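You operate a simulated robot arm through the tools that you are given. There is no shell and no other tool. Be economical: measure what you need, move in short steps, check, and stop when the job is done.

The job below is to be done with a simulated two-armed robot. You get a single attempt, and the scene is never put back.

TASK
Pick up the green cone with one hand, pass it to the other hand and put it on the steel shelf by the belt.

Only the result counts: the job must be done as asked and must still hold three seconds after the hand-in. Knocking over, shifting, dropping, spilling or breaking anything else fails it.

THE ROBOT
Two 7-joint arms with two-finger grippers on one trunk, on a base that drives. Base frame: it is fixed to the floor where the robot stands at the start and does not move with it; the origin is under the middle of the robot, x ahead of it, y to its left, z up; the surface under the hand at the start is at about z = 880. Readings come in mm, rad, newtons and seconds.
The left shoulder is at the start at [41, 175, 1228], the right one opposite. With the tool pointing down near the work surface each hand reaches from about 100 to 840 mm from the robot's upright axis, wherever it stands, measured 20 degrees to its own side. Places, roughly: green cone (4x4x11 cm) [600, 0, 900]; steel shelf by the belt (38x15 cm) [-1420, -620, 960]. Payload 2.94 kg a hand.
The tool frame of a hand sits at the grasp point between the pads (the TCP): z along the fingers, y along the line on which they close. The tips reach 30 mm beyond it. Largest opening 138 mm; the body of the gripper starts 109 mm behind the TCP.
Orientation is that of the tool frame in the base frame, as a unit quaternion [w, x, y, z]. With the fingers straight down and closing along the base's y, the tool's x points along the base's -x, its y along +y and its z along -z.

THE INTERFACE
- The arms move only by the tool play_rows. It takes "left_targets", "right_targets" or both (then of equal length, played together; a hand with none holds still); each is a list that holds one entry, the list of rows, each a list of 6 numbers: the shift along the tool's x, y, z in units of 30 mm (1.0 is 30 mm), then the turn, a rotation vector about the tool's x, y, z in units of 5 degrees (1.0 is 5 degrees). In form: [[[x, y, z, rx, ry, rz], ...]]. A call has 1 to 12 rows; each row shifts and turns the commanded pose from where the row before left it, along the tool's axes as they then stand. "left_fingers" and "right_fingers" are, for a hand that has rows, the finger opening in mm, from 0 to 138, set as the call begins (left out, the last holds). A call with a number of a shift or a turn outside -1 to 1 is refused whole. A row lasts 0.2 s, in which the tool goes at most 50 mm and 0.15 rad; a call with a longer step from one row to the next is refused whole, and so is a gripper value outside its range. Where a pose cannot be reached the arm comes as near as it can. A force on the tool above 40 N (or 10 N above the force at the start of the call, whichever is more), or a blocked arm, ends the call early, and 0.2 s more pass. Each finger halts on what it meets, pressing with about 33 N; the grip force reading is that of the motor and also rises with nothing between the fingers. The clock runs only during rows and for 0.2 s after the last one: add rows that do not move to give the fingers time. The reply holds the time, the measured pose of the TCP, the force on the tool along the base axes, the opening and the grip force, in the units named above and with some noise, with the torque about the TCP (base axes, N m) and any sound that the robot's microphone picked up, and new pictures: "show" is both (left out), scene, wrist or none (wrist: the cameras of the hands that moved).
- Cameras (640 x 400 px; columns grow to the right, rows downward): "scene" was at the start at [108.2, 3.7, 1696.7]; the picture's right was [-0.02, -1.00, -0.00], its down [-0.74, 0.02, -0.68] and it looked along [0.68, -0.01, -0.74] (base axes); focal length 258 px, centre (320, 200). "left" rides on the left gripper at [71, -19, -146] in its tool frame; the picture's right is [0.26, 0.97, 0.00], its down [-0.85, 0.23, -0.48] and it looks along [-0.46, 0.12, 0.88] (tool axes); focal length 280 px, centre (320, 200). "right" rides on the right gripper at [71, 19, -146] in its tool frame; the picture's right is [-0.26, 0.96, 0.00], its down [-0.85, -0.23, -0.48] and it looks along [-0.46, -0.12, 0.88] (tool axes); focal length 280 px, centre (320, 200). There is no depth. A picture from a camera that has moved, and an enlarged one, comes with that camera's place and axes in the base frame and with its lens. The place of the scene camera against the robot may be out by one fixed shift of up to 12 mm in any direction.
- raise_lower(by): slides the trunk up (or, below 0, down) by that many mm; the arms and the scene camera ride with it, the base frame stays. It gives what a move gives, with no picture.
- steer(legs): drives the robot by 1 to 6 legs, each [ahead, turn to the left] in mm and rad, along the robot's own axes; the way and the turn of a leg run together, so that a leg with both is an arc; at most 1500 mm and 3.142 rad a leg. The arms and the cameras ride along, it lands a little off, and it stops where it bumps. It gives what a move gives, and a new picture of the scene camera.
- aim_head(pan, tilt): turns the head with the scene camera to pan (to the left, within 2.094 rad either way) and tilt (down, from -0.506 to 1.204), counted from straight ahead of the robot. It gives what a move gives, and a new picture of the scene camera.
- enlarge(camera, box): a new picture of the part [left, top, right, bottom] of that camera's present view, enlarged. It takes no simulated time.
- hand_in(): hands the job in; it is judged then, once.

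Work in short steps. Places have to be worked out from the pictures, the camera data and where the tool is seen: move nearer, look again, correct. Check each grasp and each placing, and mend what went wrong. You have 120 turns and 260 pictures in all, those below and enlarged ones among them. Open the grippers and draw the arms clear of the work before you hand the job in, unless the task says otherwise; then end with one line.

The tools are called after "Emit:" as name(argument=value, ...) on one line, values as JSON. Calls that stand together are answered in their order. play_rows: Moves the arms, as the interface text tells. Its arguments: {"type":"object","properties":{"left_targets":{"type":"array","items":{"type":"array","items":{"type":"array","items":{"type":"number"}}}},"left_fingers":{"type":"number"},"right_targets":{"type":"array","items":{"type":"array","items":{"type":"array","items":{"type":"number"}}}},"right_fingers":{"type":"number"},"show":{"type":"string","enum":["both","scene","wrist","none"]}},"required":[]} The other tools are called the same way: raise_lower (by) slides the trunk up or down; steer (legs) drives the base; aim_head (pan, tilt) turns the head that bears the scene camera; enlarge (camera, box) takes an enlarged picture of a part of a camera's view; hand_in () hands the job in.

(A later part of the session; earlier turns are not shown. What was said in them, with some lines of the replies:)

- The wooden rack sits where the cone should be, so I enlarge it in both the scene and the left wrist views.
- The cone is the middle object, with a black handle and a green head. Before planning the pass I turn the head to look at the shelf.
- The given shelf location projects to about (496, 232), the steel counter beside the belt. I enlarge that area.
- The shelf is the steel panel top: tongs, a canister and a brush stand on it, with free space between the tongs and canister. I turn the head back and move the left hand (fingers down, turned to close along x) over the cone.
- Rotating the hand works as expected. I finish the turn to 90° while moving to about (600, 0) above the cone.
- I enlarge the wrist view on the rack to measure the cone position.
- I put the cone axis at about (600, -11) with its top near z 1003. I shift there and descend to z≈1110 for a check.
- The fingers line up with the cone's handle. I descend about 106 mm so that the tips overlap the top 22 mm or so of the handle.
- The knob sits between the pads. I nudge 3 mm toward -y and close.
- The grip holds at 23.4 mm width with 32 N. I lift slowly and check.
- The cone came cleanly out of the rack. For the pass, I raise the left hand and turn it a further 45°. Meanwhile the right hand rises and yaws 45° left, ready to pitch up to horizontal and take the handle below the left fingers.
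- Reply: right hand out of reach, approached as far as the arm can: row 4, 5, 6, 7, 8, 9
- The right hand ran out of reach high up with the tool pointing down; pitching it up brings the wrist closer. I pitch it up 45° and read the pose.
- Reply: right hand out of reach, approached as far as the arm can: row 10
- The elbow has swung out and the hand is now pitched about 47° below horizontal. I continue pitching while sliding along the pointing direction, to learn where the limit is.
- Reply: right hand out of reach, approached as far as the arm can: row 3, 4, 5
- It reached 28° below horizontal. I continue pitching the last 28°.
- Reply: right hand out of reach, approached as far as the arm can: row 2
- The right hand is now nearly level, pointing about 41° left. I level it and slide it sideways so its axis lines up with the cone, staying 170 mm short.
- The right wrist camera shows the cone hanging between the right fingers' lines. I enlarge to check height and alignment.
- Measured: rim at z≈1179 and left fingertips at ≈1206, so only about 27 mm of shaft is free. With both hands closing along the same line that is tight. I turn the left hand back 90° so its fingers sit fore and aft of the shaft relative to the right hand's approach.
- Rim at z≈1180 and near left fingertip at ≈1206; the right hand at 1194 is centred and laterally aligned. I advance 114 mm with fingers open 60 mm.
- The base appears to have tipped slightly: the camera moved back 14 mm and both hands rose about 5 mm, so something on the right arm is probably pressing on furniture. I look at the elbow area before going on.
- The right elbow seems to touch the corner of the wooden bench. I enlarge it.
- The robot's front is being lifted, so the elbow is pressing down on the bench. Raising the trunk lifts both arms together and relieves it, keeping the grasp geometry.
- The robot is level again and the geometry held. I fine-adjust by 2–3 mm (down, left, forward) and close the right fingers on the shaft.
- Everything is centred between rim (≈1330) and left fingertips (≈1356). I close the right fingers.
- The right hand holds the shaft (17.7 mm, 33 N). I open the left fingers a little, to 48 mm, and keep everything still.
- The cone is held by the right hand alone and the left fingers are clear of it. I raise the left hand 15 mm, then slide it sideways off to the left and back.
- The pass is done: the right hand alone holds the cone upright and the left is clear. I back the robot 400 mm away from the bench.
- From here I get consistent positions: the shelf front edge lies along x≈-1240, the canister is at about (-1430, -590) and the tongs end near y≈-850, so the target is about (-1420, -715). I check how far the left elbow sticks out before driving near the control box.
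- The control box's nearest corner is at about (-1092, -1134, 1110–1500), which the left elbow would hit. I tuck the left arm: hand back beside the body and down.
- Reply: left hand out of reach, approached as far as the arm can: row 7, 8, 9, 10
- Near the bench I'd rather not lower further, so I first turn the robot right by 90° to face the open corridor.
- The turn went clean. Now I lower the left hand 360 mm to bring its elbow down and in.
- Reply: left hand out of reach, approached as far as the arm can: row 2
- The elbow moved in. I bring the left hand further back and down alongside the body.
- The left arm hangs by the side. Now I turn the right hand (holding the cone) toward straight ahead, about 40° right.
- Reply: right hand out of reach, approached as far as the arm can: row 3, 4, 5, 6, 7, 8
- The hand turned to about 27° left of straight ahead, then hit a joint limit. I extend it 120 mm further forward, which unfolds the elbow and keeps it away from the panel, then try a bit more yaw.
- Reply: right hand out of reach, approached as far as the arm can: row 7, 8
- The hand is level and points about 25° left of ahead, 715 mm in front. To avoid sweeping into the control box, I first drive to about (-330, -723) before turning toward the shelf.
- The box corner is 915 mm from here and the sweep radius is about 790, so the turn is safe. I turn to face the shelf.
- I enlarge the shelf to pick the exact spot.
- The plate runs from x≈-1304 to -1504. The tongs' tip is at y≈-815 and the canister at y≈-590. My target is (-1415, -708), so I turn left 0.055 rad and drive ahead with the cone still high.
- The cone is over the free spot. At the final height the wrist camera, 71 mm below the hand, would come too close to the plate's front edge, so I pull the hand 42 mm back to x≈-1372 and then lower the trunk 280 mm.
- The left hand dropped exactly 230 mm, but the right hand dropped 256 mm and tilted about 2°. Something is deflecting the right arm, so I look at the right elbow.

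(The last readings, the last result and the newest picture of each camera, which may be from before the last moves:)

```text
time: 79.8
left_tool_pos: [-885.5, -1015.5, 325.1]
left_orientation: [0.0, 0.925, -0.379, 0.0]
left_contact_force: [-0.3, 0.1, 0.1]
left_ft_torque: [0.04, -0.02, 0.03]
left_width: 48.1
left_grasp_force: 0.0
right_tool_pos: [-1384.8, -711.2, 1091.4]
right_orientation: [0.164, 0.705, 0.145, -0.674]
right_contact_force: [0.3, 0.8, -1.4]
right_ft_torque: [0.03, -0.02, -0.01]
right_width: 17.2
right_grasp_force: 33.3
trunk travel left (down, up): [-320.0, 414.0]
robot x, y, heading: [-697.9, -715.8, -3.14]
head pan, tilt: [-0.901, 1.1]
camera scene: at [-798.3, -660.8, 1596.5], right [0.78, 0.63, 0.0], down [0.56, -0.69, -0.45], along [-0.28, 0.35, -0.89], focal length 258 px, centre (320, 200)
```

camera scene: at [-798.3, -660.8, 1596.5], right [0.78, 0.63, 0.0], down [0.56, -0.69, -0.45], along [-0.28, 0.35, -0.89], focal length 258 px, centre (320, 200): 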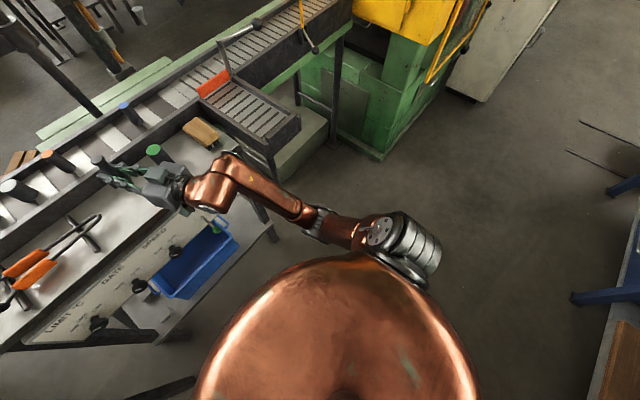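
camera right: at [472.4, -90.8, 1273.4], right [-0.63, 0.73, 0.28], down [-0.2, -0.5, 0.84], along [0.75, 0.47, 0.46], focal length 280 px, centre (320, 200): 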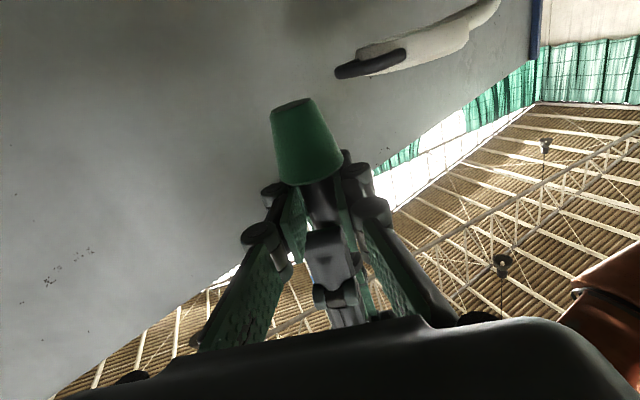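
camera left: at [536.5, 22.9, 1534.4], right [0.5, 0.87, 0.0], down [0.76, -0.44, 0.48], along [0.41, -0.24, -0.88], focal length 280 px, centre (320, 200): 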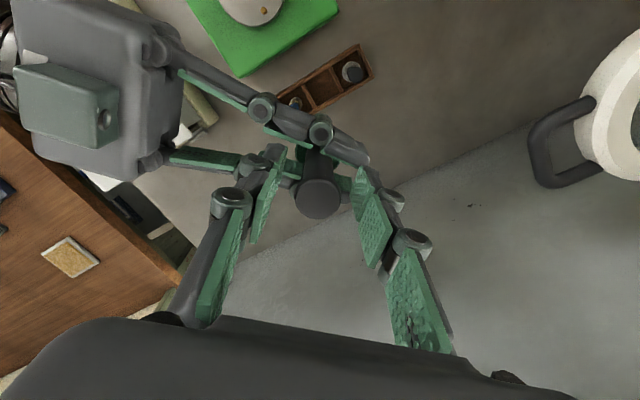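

I enlarge along the forearm and wrist.

Emit:
enlarge(camera="scene", box=[80, 120, 280, 245])

Emit:
enlarge(camera="scene", box=[230, 140, 450, 277])

Emit:
enlarge(camera="right", box=[0, 0, 640, 400])

```text
3.20 times, centred on (180, 182) of scene
camera zoom: at [-798.3, -660.8, 1596.5], right [0.78, 0.63, 0.0], down [0.56, -0.69, -0.45], along [-0.28, 0.35, -0.89], focal length 824 px, centre (768, 256)
```

zoom: 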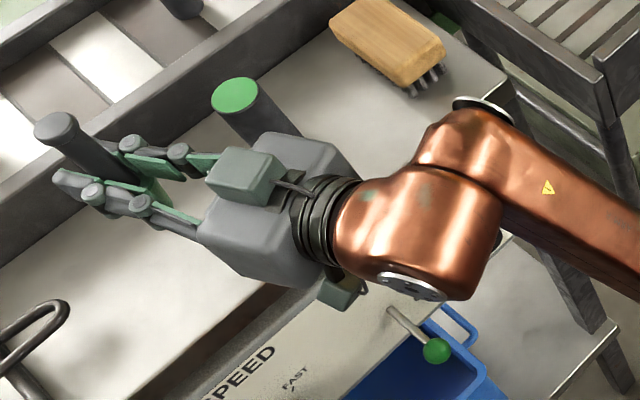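

```text
2.91 times, centred on (340, 208) of scene
camera zoom: at [-798.3, -660.8, 1596.5], right [0.78, 0.63, 0.0], down [0.56, -0.69, -0.45], along [-0.28, 0.35, -0.89], focal length 749 px, centre (262, 175)
```

zoom: 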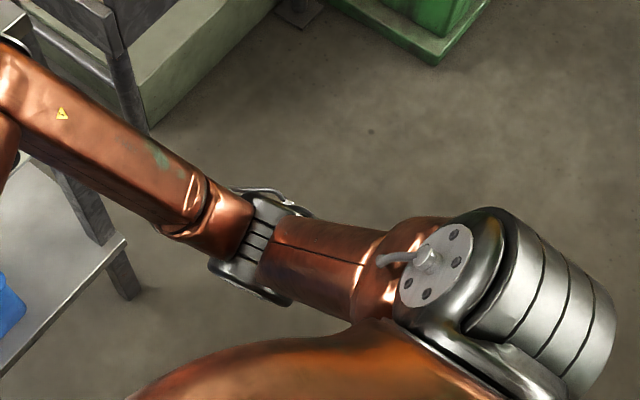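

```text
1.00 times, centred on (320, 200) of right (not enlarged: the box is as wide or as high as the picture)
camera zoom: at [-1242.8, -668.4, 1026.7], right [0.4, -0.87, 0.3], down [0.29, 0.43, 0.86], along [-0.87, -0.26, 0.42], focal length 280 px, centre (320, 200)
```

zoom: 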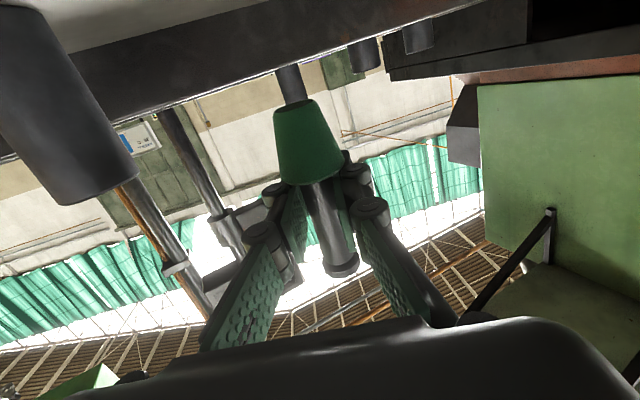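

Nothing obvious is touching. I raise the trunk 60 mm to see whether the deflection vanishes.

Emit:
raise_lower(by=60)

```text
time: 80.8
left_tool_pos: [-885.3, -1014.8, 384.4]
left_orientation: [0.0, 0.925, -0.379, 0.0]
left_contact_force: [0.3, -0.4, 0.2]
left_ft_torque: [-0.02, -0.02, -0.01]
left_width: 48.2
left_grasp_force: 0.0
right_tool_pos: [-1385.9, -712.4, 1150.6]
right_orientation: [0.164, 0.705, 0.145, -0.674]
right_contact_force: [0.0, 0.6, -1.1]
right_ft_torque: [-0.01, 0.05, -0.02]
right_width: 17.0
right_grasp_force: 33.1
trunk travel left (down, up): [-380.0, 354.0]
robot x, y, heading: [-702.1, -714.2, -3.135]
head pan, tilt: [-0.901, 1.1]
```

The deflection stays, so the joints were pushed and re-latched rather than bent. I correct the hand (pitch up 2°, roll back 2°, 14 mm back) and then lower in small steps while comparing both hands.

Emit:
play_rows(right_targets=[[[0, 0.1, -0.2, 0, -0.21, -0.2], [0, 0.1, -0.2, 0, -0.21, -0.19], [0, 0, 0, 0, 0, 0]]], show="none")

Emit:
raise_lower(by=-40)

Emit:
aim_head(pan=-0.5, tilt=1.0)

```text
time: 81.6
left_tool_pos: [-886.1, -1014.9, 383.9]
left_orientation: [0.0, 0.925, -0.379, 0.001]
left_contact_force: [0.6, -0.5, -0.6]
left_ft_torque: [-0.01, 0.0, 0.01]
left_width: 48.0
left_grasp_force: 0.0
right_tool_pos: [-1372.3, -712.4, 1151.0]
right_orientation: [0.157, 0.69, 0.157, -0.689]
right_contact_force: [0.1, 1.2, -0.9]
right_ft_torque: [0.0, -0.02, -0.02]
right_width: 16.9
right_grasp_force: 33.1
trunk travel left (down, up): [-380.0, 354.0]
robot x, y, heading: [-697.3, -715.9, -3.131]
head pan, tilt: [-0.901, 1.1]
```

```text
time: 82.4
left_tool_pos: [-885.5, -1015.2, 346.2]
left_orientation: [0.0, 0.925, -0.38, 0.0]
left_contact_force: [1.3, -0.1, -0.1]
left_ft_torque: [-0.01, 0.03, 0.01]
left_width: 47.9
left_grasp_force: 0.1
right_tool_pos: [-1377.7, -710.4, 1097.0]
right_orientation: [0.159, 0.697, 0.155, -0.682]
right_contact_force: [-0.3, 0.8, -1.1]
right_ft_torque: [0.02, 0.0, -0.01]
right_width: 17.0
right_grasp_force: 33.2
trunk travel left (down, up): [-340.0, 394.0]
robot x, y, heading: [-696.1, -719.6, -3.14]
head pan, tilt: [-0.901, 1.1]
```

```text
time: 83.3
left_tool_pos: [-884.9, -1015.8, 344.7]
left_orientation: [0.0, 0.925, -0.379, 0.0]
left_contact_force: [0.2, 0.1, 0.1]
left_ft_torque: [0.0, -0.05, -0.02]
left_width: 48.2
left_grasp_force: 0.1
right_tool_pos: [-1378.3, -710.5, 1096.2]
right_orientation: [0.159, 0.698, 0.154, -0.681]
right_contact_force: [0.4, -0.1, -0.7]
right_ft_torque: [0.0, 0.01, -0.02]
right_width: 16.9
right_grasp_force: 32.5
trunk travel left (down, up): [-340.0, 394.0]
robot x, y, heading: [-699.4, -713.6, -3.137]
head pan, tilt: [-0.499, 1.0]
camera scene: at [-808.8, -676.9, 1623.4], right [0.47, 0.88, 0.0], down [0.74, -0.4, -0.54], along [-0.48, 0.26, -0.84], focal length 258 px, centre (320, 200)
```

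scene: 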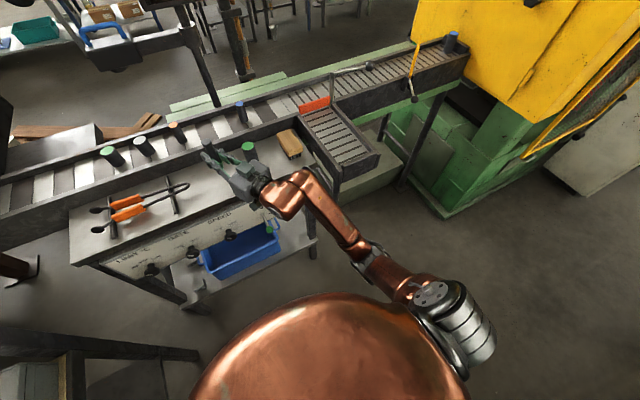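

Lowering the trunk again pushed the right arm, which suggests its upper arm is touching the robot's own base. I raise the trunk 60 mm and descend with the arm instead, correcting orientation as I go.

Emit:
raise_lower(by=60)

Emit:
play_rows(right_targets=[[[0.25, 0.05, -0.1, 0, -0.12, -0.07], [0.25, 0.04, -0.08, 0, -0.13, -0.07], [0.5, 0, 0, 0, 0, 0], [0.5, 0, 0, 0, 0, 0], [0.5, 0, 0, 0, 0, 0], [0, 0, 0, 0, 0, 0]]], show="scene")

```text
time: 84.3
left_tool_pos: [-884.6, -1015.5, 403.9]
left_orientation: [-0.001, 0.926, -0.378, 0.001]
left_contact_force: [-0.3, -1.0, -0.6]
left_ft_torque: [0.01, 0.01, -0.01]
left_width: 47.9
left_grasp_force: 0.0
right_tool_pos: [-1379.3, -710.3, 1157.2]
right_orientation: [0.158, 0.698, 0.154, -0.681]
right_contact_force: [-0.2, -0.6, -0.7]
right_ft_torque: [0.0, -0.02, -0.02]
right_width: 17.0
right_grasp_force: 33.1
trunk travel left (down, up): [-400.0, 334.0]
robot x, y, heading: [-695.6, -716.2, -3.136]
head pan, tilt: [-0.499, 1.0]
```

```text
time: 85.7
left_tool_pos: [-885.1, -1016.9, 406.2]
left_orientation: [0.0, 0.925, -0.379, 0.0]
left_contact_force: [0.0, 0.0, -0.3]
left_ft_torque: [-0.02, 0.0, 0.01]
left_width: 48.1
left_grasp_force: 0.0
right_tool_pos: [-1374.2, -708.0, 1117.2]
right_orientation: [0.16, 0.689, 0.159, -0.689]
right_contact_force: [1.3, -0.9, -2.0]
right_ft_torque: [0.0, 0.0, -0.01]
right_width: 16.9
right_grasp_force: 32.8
right hand out of reach, approached as far as the arm can: row 3, 5
trunk travel left (down, up): [-400.0, 334.0]
robot x, y, heading: [-696.9, -715.6, -3.14]
head pan, tilt: [-0.499, 1.0]
camera scene: at [-781.0, -676.6, 1683.8], right [0.47, 0.88, 0.0], down [0.74, -0.4, -0.54], along [-0.48, 0.26, -0.84], focal length 258 px, centre (320, 200)
```

scene: 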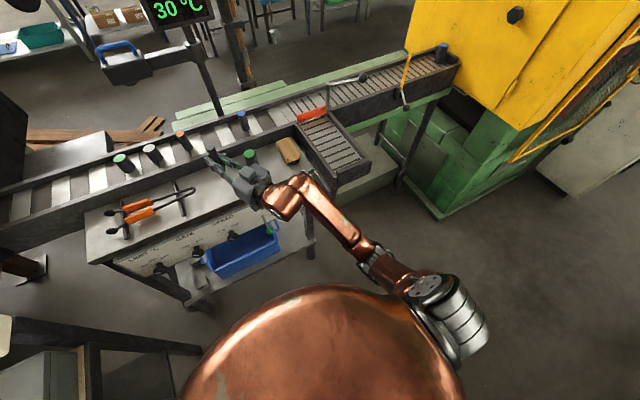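

The hand is level at z 1117. I lower the trunk 45 mm and check the deflection.

Emit:
raise_lower(by=-45)

```text
time: 86.6
left_tool_pos: [-885.5, -1014.6, 360.7]
left_orientation: [0.0, 0.926, -0.379, 0.0]
left_contact_force: [0.3, 0.2, 0.0]
left_ft_torque: [0.0, 0.0, 0.0]
left_width: 47.6
left_grasp_force: 0.1
right_tool_pos: [-1378.3, -709.4, 1056.1]
right_orientation: [0.163, 0.698, 0.158, -0.68]
right_contact_force: [0.0, -0.5, -0.1]
right_ft_torque: [0.03, -0.02, -0.03]
right_width: 16.9
right_grasp_force: 32.8
trunk travel left (down, up): [-355.0, 379.0]
robot x, y, heading: [-696.7, -714.1, -3.135]
head pan, tilt: [-0.499, 1.0]
```

The hand is at z 1056, so the cone bottom is about 38 mm above the plate. I relevel and look.

Emit:
play_rows(right_targets=[[[0, 0.05, -0.1, 0, -0.14, -0.08], [0, 0.04, -0.1, 0, -0.13, -0.07], [0, 0, 0, 0, 0, 0]]], show="both")

Emit:
enlarge(camera="scene", box=[160, 110, 320, 210])

```text
time: 87.4
left_tool_pos: [-884.6, -1016.1, 360.1]
left_orientation: [0.0, 0.925, -0.379, 0.0]
left_contact_force: [1.6, -0.4, -0.1]
left_ft_torque: [-0.01, 0.0, 0.04]
left_width: 48.0
left_grasp_force: 0.1
right_tool_pos: [-1373.4, -707.3, 1055.9]
right_orientation: [0.163, 0.688, 0.162, -0.688]
right_contact_force: [0.1, 0.1, -1.1]
right_ft_torque: [0.0, 0.03, 0.03]
right_width: 17.1
right_grasp_force: 32.8
trunk travel left (down, up): [-355.0, 379.0]
robot x, y, heading: [-699.2, -709.7, -3.135]
head pan, tilt: [-0.499, 1.0]
camera scene: at [-801.0, -676.9, 1638.6], right [0.47, 0.88, 0.0], down [0.74, -0.4, -0.54], along [-0.48, 0.26, -0.84], focal length 258 px, centre (320, 200)
camera right: at [-1234.8, -661.1, 985.4], right [0.43, -0.86, 0.26], down [0.32, 0.42, 0.85], along [-0.84, -0.28, 0.46], focal length 280 px, centre (320, 200)
```

scene: 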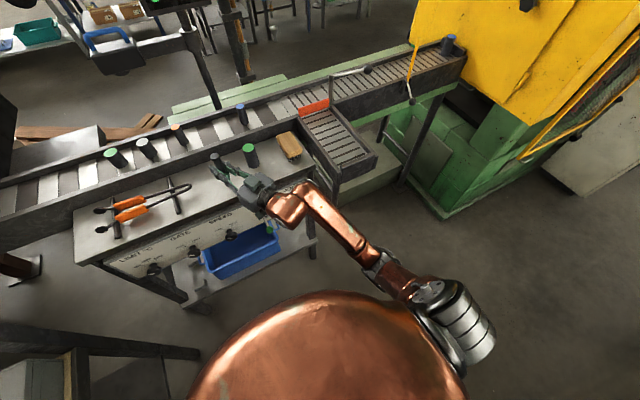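
right: 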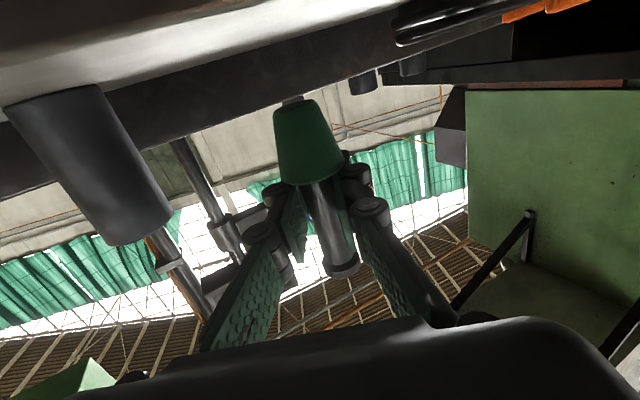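

```text
4.00 times, centred on (240, 160) of scene
camera zoom: at [-801.0, -676.9, 1638.6], right [0.47, 0.88, 0.0], down [0.74, -0.4, -0.54], along [-0.48, 0.26, -0.84], focal length 1030 px, centre (640, 360)
```

zoom: 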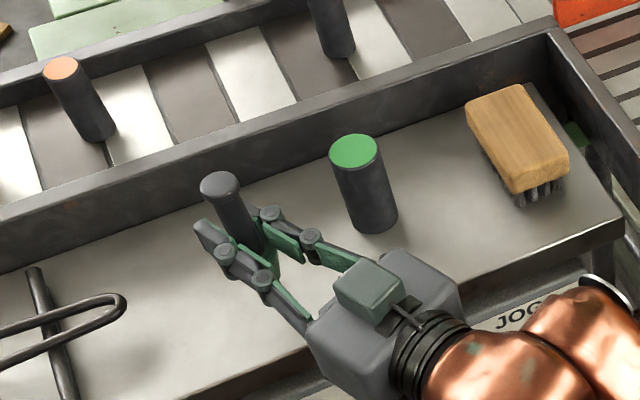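

The hand is well clear of the canister and the front edge. I lower with the arm about 28 mm.

Emit:
play_rows(right_targets=[[[0.24, 0, 0, 0, 0, 0], [0.24, 0, 0, 0, 0, 0], [0.24, 0, 0, 0, 0, 0], [0.24, 0, 0, 0, 0, 0], [0, 0, 0, 0, 0, 0]]], show="none")

Emit:
enlarge(camera="scene", box=[160, 110, 320, 210])

Emit:
enlarge(camera="right", box=[0, 0, 640, 400])

```text
time: 88.6
left_tool_pos: [-886.5, -1015.9, 359.8]
left_orientation: [0.0, 0.926, -0.378, 0.0]
left_contact_force: [-0.1, 0.3, 0.5]
left_ft_torque: [-0.02, 0.02, -0.05]
left_width: 47.7
left_grasp_force: 0.0
right_tool_pos: [-1373.3, -706.1, 1033.8]
right_orientation: [0.163, 0.688, 0.163, -0.688]
right_contact_force: [0.2, -0.6, -1.0]
right_ft_torque: [0.03, -0.01, 0.0]
right_width: 16.8
right_grasp_force: 33.3
right hand out of reach, approached as far as the arm can: row 2
trunk travel left (down, up): [-355.0, 379.0]
robot x, y, heading: [-697.6, -712.5, -3.138]
head pan, tilt: [-0.499, 1.0]
```

```text
4.00 times, centred on (240, 160) of scene
camera zoom: at [-801.1, -676.9, 1638.6], right [0.47, 0.88, 0.0], down [0.74, -0.4, -0.54], along [-0.48, 0.26, -0.84], focal length 1030 px, centre (640, 360)
```

zoom: 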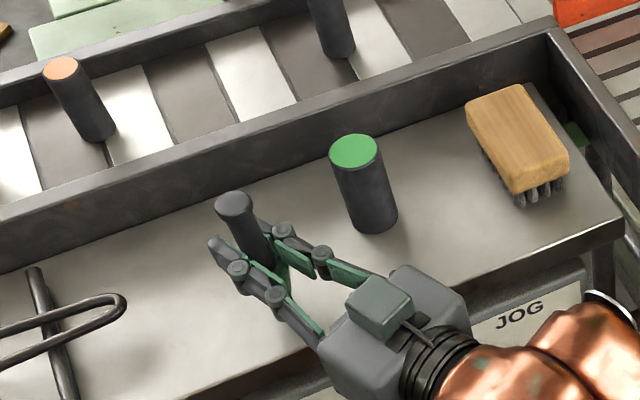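

```text
1.00 times, centred on (320, 200) of right (not enlarged: the box is as wide or as high as the picture)
camera zoom: at [-1235.3, -658.2, 964.1], right [0.43, -0.86, 0.26], down [0.32, 0.42, 0.85], along [-0.84, -0.28, 0.46], focal length 280 px, centre (320, 200)
```

zoom: 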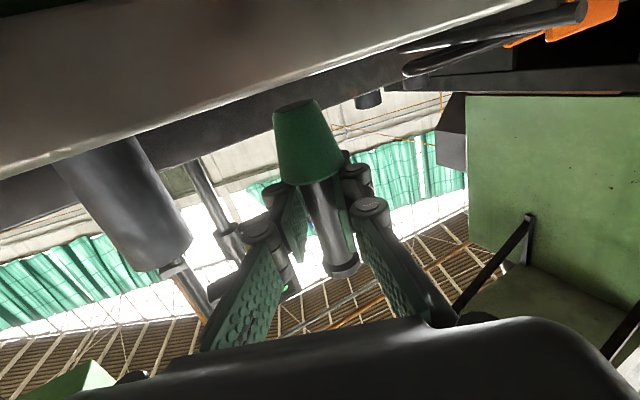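

The cone bottom is estimated 15–22 mm above the plate. I lower 9 mm and read the force.

Emit:
play_rows(right_targets=[[[0.12, 0, 0, 0, 0, 0], [0.12, 0, 0, 0, 0, 0], [0.12, 0, 0, 0, 0, 0], [0, 0, 0, 0, 0, 0]]], show="wrist")

```text
time: 89.6
left_tool_pos: [-885.6, -1016.4, 359.8]
left_orientation: [0.0, 0.926, -0.378, 0.0]
left_contact_force: [0.5, 0.1, 1.4]
left_ft_torque: [0.0, 0.02, 0.03]
left_width: 48.1
left_grasp_force: 0.0
right_tool_pos: [-1375.4, -705.7, 1024.5]
right_orientation: [0.164, 0.689, 0.162, -0.687]
right_contact_force: [0.8, 0.3, -0.5]
right_ft_torque: [0.0, 0.02, 0.05]
right_width: 17.0
right_grasp_force: 32.5
right hand out of reach, approached as far as the arm can: row 3
trunk travel left (down, up): [-355.0, 379.0]
robot x, y, heading: [-696.7, -712.8, -3.135]
head pan, tilt: [-0.499, 1.0]
camera right: at [-1236.4, -657.6, 954.7], right [0.43, -0.86, 0.26], down [0.32, 0.42, 0.85], along [-0.84, -0.28, 0.46], focal length 280 px, centre (320, 200)
```

right: 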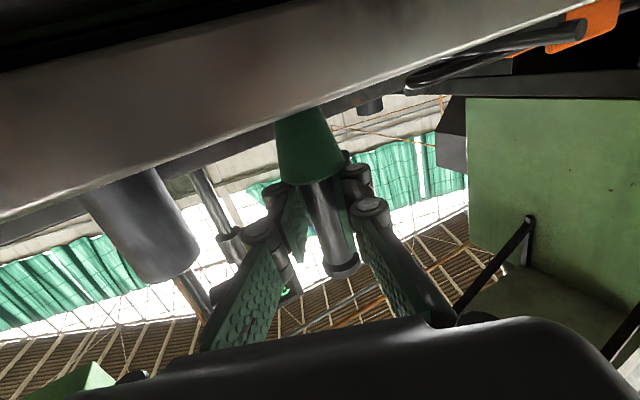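

No contact yet. I lower another 5 mm.

Emit:
play_rows(right_targets=[[[0.09, 0, 0, 0, 0, 0], [0.09, 0, 0, 0, 0, 0], [0, 0, 0, 0, 0, 0]]], show="none")

Emit:
enlarge(camera="scene", box=[190, 140, 286, 200])

```text
time: 90.4
left_tool_pos: [-885.8, -1015.3, 359.8]
left_orientation: [0.0, 0.926, -0.378, -0.001]
left_contact_force: [-0.4, 0.9, -0.2]
left_ft_torque: [0.03, 0.0, -0.02]
left_width: 48.1
left_grasp_force: 0.2
right_tool_pos: [-1375.7, -704.0, 1020.1]
right_orientation: [0.163, 0.689, 0.161, -0.688]
right_contact_force: [0.1, 0.2, -0.3]
right_ft_torque: [0.0, -0.01, -0.01]
right_width: 16.8
right_grasp_force: 33.4
trunk travel left (down, up): [-355.0, 379.0]
robot x, y, heading: [-700.4, -711.9, -3.138]
head pan, tilt: [-0.499, 1.0]
```

```text
6.67 times, centred on (238, 170) of scene
camera zoom: at [-801.0, -676.9, 1638.6], right [0.47, 0.88, 0.0], down [0.74, -0.4, -0.54], along [-0.48, 0.26, -0.84], focal length 1717 px, centre (867, 400)
```

zoom: 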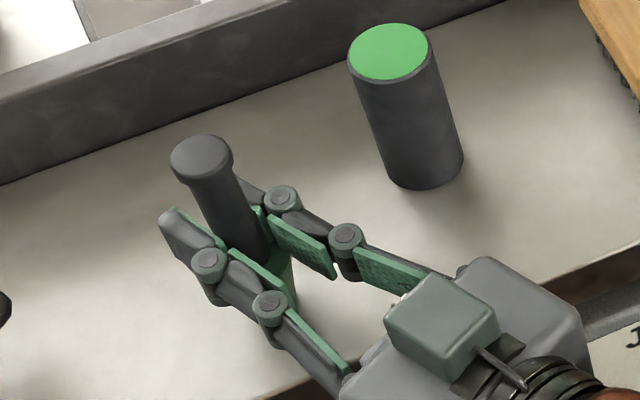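

Still no contact at 1020. I lower another 5 mm in fine rows.

Emit:
play_rows(right_targets=[[[0.06, 0, 0, 0, 0, 0], [0.06, 0, 0, 0, 0, 0], [0.06, 0, 0, 0, 0, 0], [0, 0, 0, 0, 0, 0]]], show="none")

```text
time: 91.4
left_tool_pos: [-884.9, -1015.3, 359.6]
left_orientation: [-0.001, 0.925, -0.379, 0.0]
left_contact_force: [0.9, 0.5, 0.9]
left_ft_torque: [-0.03, -0.02, 0.01]
left_width: 47.9
left_grasp_force: 0.1
right_tool_pos: [-1374.6, -704.7, 1019.2]
right_orientation: [-0.164, -0.686, -0.162, 0.69]
right_contact_force: [-4.0, -0.2, 24.2]
right_ft_torque: [0.05, 0.06, -0.04]
right_width: 17.6
right_grasp_force: 33.1
trunk travel left (down, up): [-355.0, 379.0]
robot x, y, heading: [-702.1, -713.2, -3.134]
head pan, tilt: [-0.499, 1.0]
```

The plate pushes back with 24 N and almost no torque, so the cone is standing flat. I ease up about 2 mm to unload it.

Emit:
play_rows(right_targets=[[[-0.07, 0, 0, 0, 0, 0], [0, 0, 0, 0, 0, 0]]], show="none")

```text
time: 92.0
left_tool_pos: [-884.9, -1015.3, 360.4]
left_orientation: [-0.001, 0.926, -0.378, -0.001]
left_contact_force: [-0.8, 0.0, 0.5]
left_ft_torque: [0.0, 0.01, -0.01]
left_width: 47.7
left_grasp_force: 0.1
right_tool_pos: [-1374.1, -704.1, 1018.5]
right_orientation: [-0.165, -0.687, -0.163, 0.689]
right_contact_force: [-3.9, 0.9, 23.0]
right_ft_torque: [0.05, 0.11, -0.03]
right_width: 16.7
right_grasp_force: 32.9
trunk travel left (down, up): [-355.0, 379.0]
robot x, y, heading: [-696.4, -714.2, -3.136]
head pan, tilt: [-0.499, 1.0]
```

The force barely changed, so I ease up another 2.5 mm.

Emit:
play_rows(right_targets=[[[-0.08, 0, 0, 0, 0, 0], [0, 0, 0, 0, 0, 0]]], show="none")

```text
time: 92.6
left_tool_pos: [-885.9, -1015.5, 361.2]
left_orientation: [0.0, 0.926, -0.379, 0.0]
left_contact_force: [0.0, -0.9, -0.3]
left_ft_torque: [-0.01, 0.01, -0.01]
left_width: 47.9
left_grasp_force: 0.2
right_tool_pos: [-1373.9, -705.6, 1017.8]
right_orientation: [0.163, 0.688, 0.163, -0.688]
right_contact_force: [-3.5, 0.1, 15.1]
right_ft_torque: [-0.03, 0.15, 0.0]
right_width: 16.9
right_grasp_force: 33.1
trunk travel left (down, up): [-355.0, 379.0]
robot x, y, heading: [-696.8, -716.3, -3.131]
head pan, tilt: [-0.499, 1.0]
```

One more small ease.

Emit:
play_rows(right_targets=[[[-0.08, 0, 0, 0, 0, 0], [0, 0, 0, 0, 0, 0]]], show="none")

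```text
time: 93.2
left_tool_pos: [-885.8, -1015.4, 358.6]
left_orientation: [0.0, 0.925, -0.379, 0.0]
left_contact_force: [-0.6, -0.1, -1.2]
left_ft_torque: [0.01, 0.01, 0.01]
left_width: 48.1
left_grasp_force: 0.1
right_tool_pos: [-1374.8, -703.9, 1017.4]
right_orientation: [0.163, 0.69, 0.162, -0.686]
right_contact_force: [1.5, -0.2, 3.1]
right_ft_torque: [-0.02, -0.08, 0.03]
right_width: 17.1
right_grasp_force: 33.1
trunk travel left (down, up): [-355.0, 379.0]
robot x, y, heading: [-699.2, -717.5, -3.137]
head pan, tilt: [-0.499, 1.0]
```

The load is now about 3 N, so I open the right fingers gently.

Emit:
play_rows(right_targets=[[[0, 0, 0, 0, 0, 0], [0, 0, 0, 0, 0, 0], [0, 0, 0, 0, 0, 0], [0, 0, 0, 0, 0, 0]]], right_fingers=44, show="both")

Emit:
enlarge(camera="scene", box=[190, 140, 286, 200])

```text
time: 94.2
left_tool_pos: [-884.3, -1014.7, 359.8]
left_orientation: [0.0, 0.926, -0.378, 0.0]
left_contact_force: [0.5, 0.7, 0.0]
left_ft_torque: [-0.01, 0.01, -0.01]
left_width: 48.2
left_grasp_force: 0.1
right_tool_pos: [-1375.9, -705.9, 1019.4]
right_orientation: [0.164, 0.689, 0.163, -0.687]
right_contact_force: [0.2, 0.4, -1.7]
right_ft_torque: [0.0, 0.0, -0.02]
right_width: 44.0
right_grasp_force: 0.2
trunk travel left (down, up): [-355.0, 379.0]
robot x, y, heading: [-701.4, -715.0, -3.137]
head pan, tilt: [-0.499, 1.0]
camera scene: at [-801.0, -676.9, 1638.6], right [0.47, 0.88, 0.0], down [0.74, -0.4, -0.54], along [-0.48, 0.26, -0.84], focal length 258 px, centre (320, 200)
camera right: at [-1236.8, -656.4, 950.0], right [0.43, -0.86, 0.26], down [0.32, 0.42, 0.85], along [-0.84, -0.28, 0.46], focal length 280 px, centre (320, 200)
```

scene: 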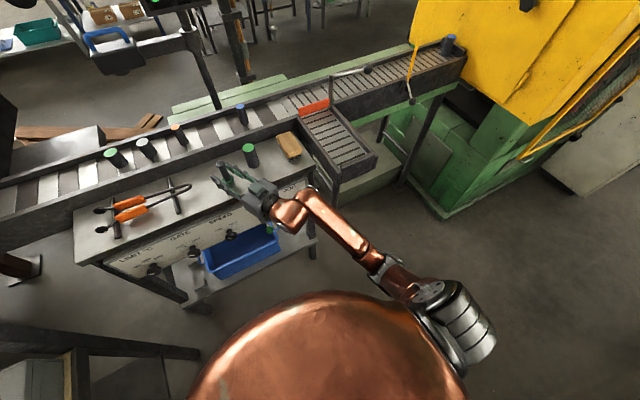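
right: 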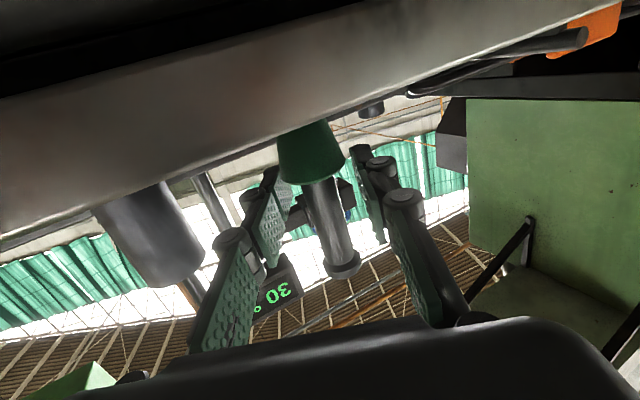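

```text
6.67 times, centred on (238, 170) of scene
camera zoom: at [-801.0, -676.9, 1638.6], right [0.47, 0.88, 0.0], down [0.74, -0.4, -0.54], along [-0.48, 0.26, -0.84], focal length 1717 px, centre (867, 400)
```

zoom: 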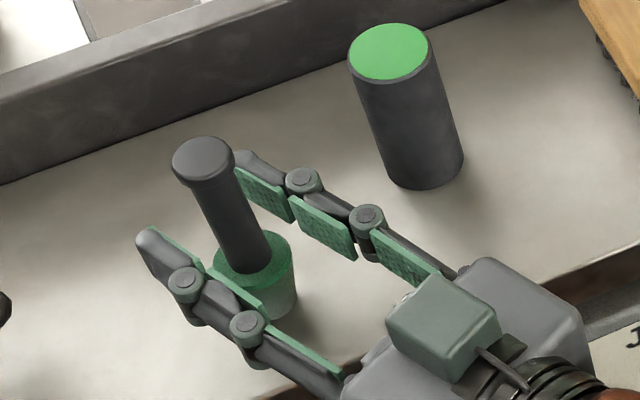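

The cone stands free and upright. I withdraw the right hand straight back along its fingers in small steps.

Emit:
play_rows(right_targets=[[[-0.08, 0, 0, 0, 0, 0], [0, 0, -0.3, 0, 0, 0], [0, 0, -0.4, 0, 0, 0], [0, 0, -0.5, 0, 0, 0], [0, 0, 0, 0, 0, 0]]], show="scene")

Emit:
enlarge(camera="scene", box=[190, 140, 286, 200])

```text
time: 95.4
left_tool_pos: [-885.1, -1017.0, 359.9]
left_orientation: [0.0, 0.926, -0.378, 0.0]
left_contact_force: [-0.4, -0.7, -1.0]
left_ft_torque: [0.03, 0.01, 0.02]
left_width: 47.8
left_grasp_force: 0.1
right_tool_pos: [-1343.8, -689.6, 1024.0]
right_orientation: [-0.16, -0.688, -0.16, 0.689]
right_contact_force: [-0.8, 0.4, -0.6]
right_ft_torque: [0.01, -0.01, -0.01]
right_width: 43.8
right_grasp_force: 0.0
trunk travel left (down, up): [-355.0, 379.0]
robot x, y, heading: [-701.3, -715.7, -3.138]
head pan, tilt: [-0.499, 1.0]
camera scene: at [-801.0, -677.0, 1638.6], right [0.47, 0.88, 0.0], down [0.74, -0.4, -0.54], along [-0.48, 0.26, -0.84], focal length 258 px, centre (320, 200)
```

scene: 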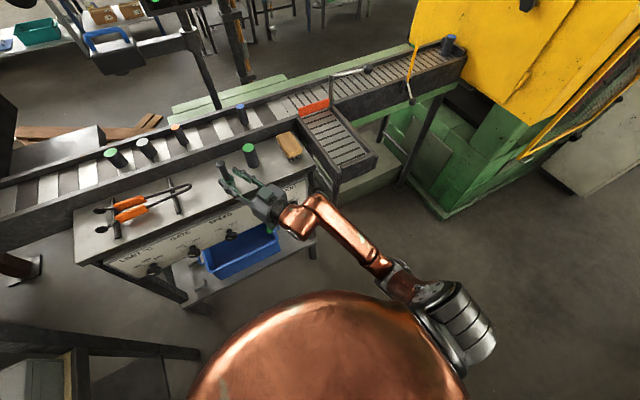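

```text
6.67 times, centred on (238, 170) of scene
camera zoom: at [-801.0, -677.0, 1638.6], right [0.47, 0.88, 0.0], down [0.74, -0.4, -0.54], along [-0.48, 0.26, -0.84], focal length 1717 px, centre (867, 400)
```

zoom: 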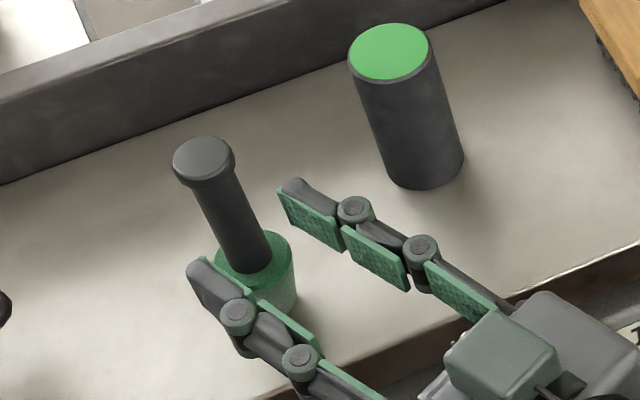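

The withdrawal is clean so far and the cone hasn't moved. I pull back another 60 mm along the fingers.

Emit:
play_rows(right_targets=[[[0, 0, -0.5, 0, 0, 0], [0, 0, -0.5, 0, 0, 0], [0, 0, -0.5, 0, 0, 0], [0, 0, -0.5, 0, 0, 0], [0, 0, 0, 0, 0, 0]]], show="scene")

Emit:
enlarge(camera="scene", box=[180, 130, 340, 230])

```text
time: 96.6
left_tool_pos: [-885.7, -1015.6, 359.0]
left_orientation: [-0.001, 0.925, -0.379, -0.001]
left_contact_force: [0.2, 0.5, -0.3]
left_ft_torque: [0.01, -0.02, 0.0]
left_width: 47.9
left_grasp_force: 0.1
right_tool_pos: [-1288.7, -662.8, 1023.0]
right_orientation: [-0.159, -0.688, -0.161, 0.689]
right_contact_force: [0.3, -0.2, 0.3]
right_ft_torque: [0.01, 0.0, 0.01]
right_width: 44.0
right_grasp_force: 0.1
trunk travel left (down, up): [-355.0, 379.0]
robot x, y, heading: [-697.6, -710.8, -3.141]
head pan, tilt: [-0.499, 1.0]
camera scene: at [-801.0, -677.0, 1638.6], right [0.47, 0.88, 0.0], down [0.74, -0.4, -0.54], along [-0.48, 0.26, -0.84], focal length 258 px, centre (320, 200)
```

scene: 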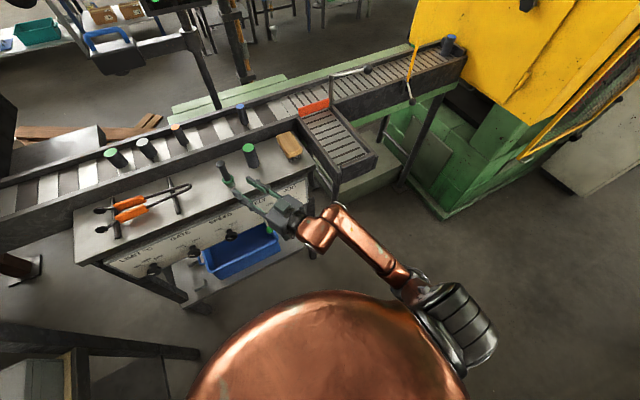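

```text
4.00 times, centred on (260, 180) of scene
camera zoom: at [-801.0, -677.0, 1638.6], right [0.47, 0.88, 0.0], down [0.74, -0.4, -0.54], along [-0.48, 0.26, -0.84], focal length 1030 px, centre (560, 280)
```

zoom: 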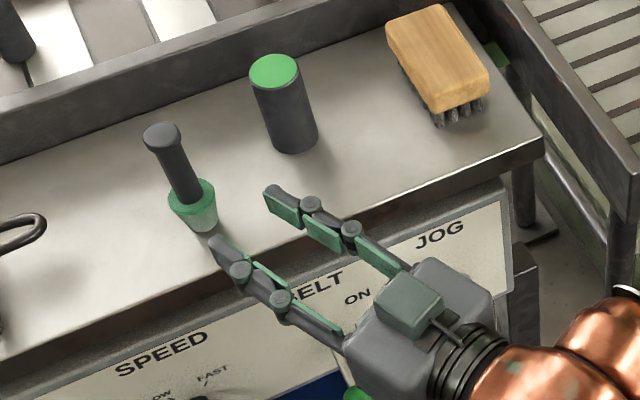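

The cone stands alone, clear of the fingers. I back the robot 300 mm straight away from the shelf and take a final look.

Emit:
steer(legs=[[-300, 0]])

Emit:
aim_head(pan=0.0, tilt=0.6)

Emit:
enlarge(camera="scene", box=[200, 150, 440, 300])

```text
time: 98.6
left_tool_pos: [-580.8, -1013.8, 360.6]
left_orientation: [0.0, 0.924, -0.383, 0.0]
left_contact_force: [0.2, 0.7, 0.7]
left_ft_torque: [-0.03, 0.05, 0.01]
left_width: 47.8
left_grasp_force: 0.1
right_tool_pos: [-980.6, -657.4, 1024.4]
right_orientation: [-0.157, -0.689, -0.157, 0.69]
right_contact_force: [0.4, -0.4, 0.6]
right_ft_torque: [0.0, -0.01, -0.01]
right_width: 43.9
right_grasp_force: 0.1
trunk travel left (down, up): [-355.0, 379.0]
robot x, y, heading: [-394.2, -718.1, 3.141]
head pan, tilt: [-0.499, 1.0]
camera scene: at [-493.1, -675.5, 1638.7], right [0.48, 0.88, 0.0], down [0.74, -0.41, -0.54], along [-0.47, 0.26, -0.84], focal length 258 px, centre (320, 200)
```

scene: 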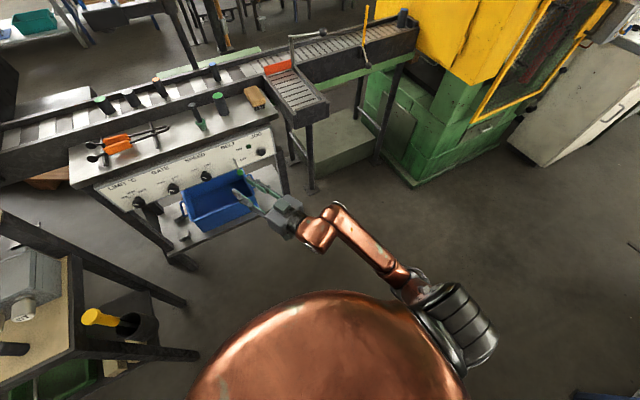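

```text
time: 99.6
left_tool_pos: [-581.8, -1013.2, 360.0]
left_orientation: [0.001, 0.924, -0.383, 0.0]
left_contact_force: [-0.2, 0.2, -0.3]
left_ft_torque: [0.0, 0.01, 0.02]
left_width: 48.0
left_grasp_force: 0.1
right_tool_pos: [-981.3, -657.3, 1023.5]
right_orientation: [-0.156, -0.689, -0.157, 0.69]
right_contact_force: [1.7, 0.0, 0.5]
right_ft_torque: [-0.01, 0.01, 0.0]
right_width: 44.0
right_grasp_force: 0.0
trunk travel left (down, up): [-355.0, 379.0]
robot x, y, heading: [-393.8, -712.0, 3.136]
head pan, tilt: [0.0, 0.6]
camera scene: at [-521.6, -708.7, 1670.5], right [0.0, 1.0, 0.0], down [0.57, 0.0, -0.82], along [-0.82, 0.0, -0.57], focal length 258 px, centre (320, 200)
```

scene: 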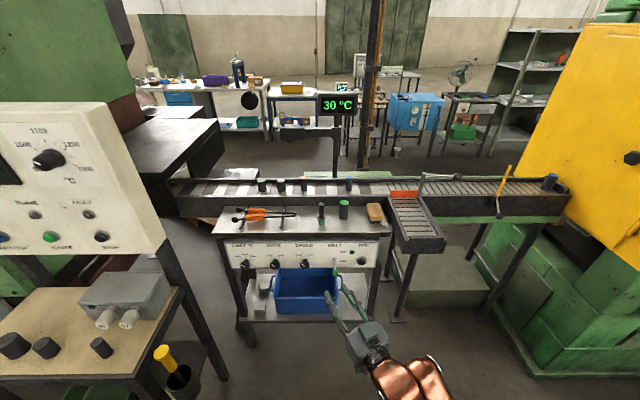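

```text
2.67 times, centred on (320, 225) of scene
camera zoom: at [-521.6, -708.7, 1670.5], right [0.0, 1.0, 0.0], down [0.57, 0.0, -0.82], along [-0.82, 0.0, -0.57], focal length 687 px, centre (320, 133)
```

zoom: 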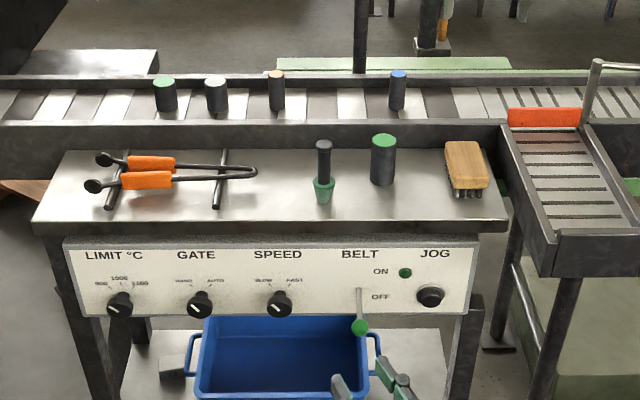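

The cone stands upright on the shelf, everything else looks untouched and both arms are clear. I open both grippers fully and hand in.

Emit:
play_rows(left_targets=[[[0, 0, 0, 0, 0, 0], [0, 0, 0, 0, 0, 0], [0, 0, 0, 0, 0, 0], [0, 0, 0, 0, 0, 0], [0, 0, 0, 0, 0, 0]]], right_targets=[[[0, 0, 0, 0, 0, 0], [0, 0, 0, 0, 0, 0], [0, 0, 0, 0, 0, 0], [0, 0, 0, 0, 0, 0], [0, 0, 0, 0, 0, 0]]], left_fingers=120, right_fingers=120, show="none")

Emit:
hand_in()

```text
time: 100.8
left_tool_pos: [-581.0, -1013.3, 360.7]
left_orientation: [0.0, 0.923, -0.384, 0.0]
left_contact_force: [0.3, 0.5, 1.6]
left_ft_torque: [-0.01, 0.0, 0.02]
left_width: 120.3
left_grasp_force: 0.0
right_tool_pos: [-980.1, -656.1, 1023.2]
right_orientation: [-0.156, -0.69, -0.156, 0.69]
right_contact_force: [-0.1, 0.0, -1.4]
right_ft_torque: [0.0, 0.0, 0.02]
right_width: 120.0
right_grasp_force: 0.1
trunk travel left (down, up): [-355.0, 379.0]
robot x, y, heading: [-388.0, -716.1, 3.138]
head pan, tilt: [0.0, 0.6]
```

```text
The job is handed in.
```

The left hand picked up the green cone and passed it to the right hand, which set it upright on the steel shelf by the belt; along the way the right elbow briefly pressed on the wooden bench, but nothing looked moved.
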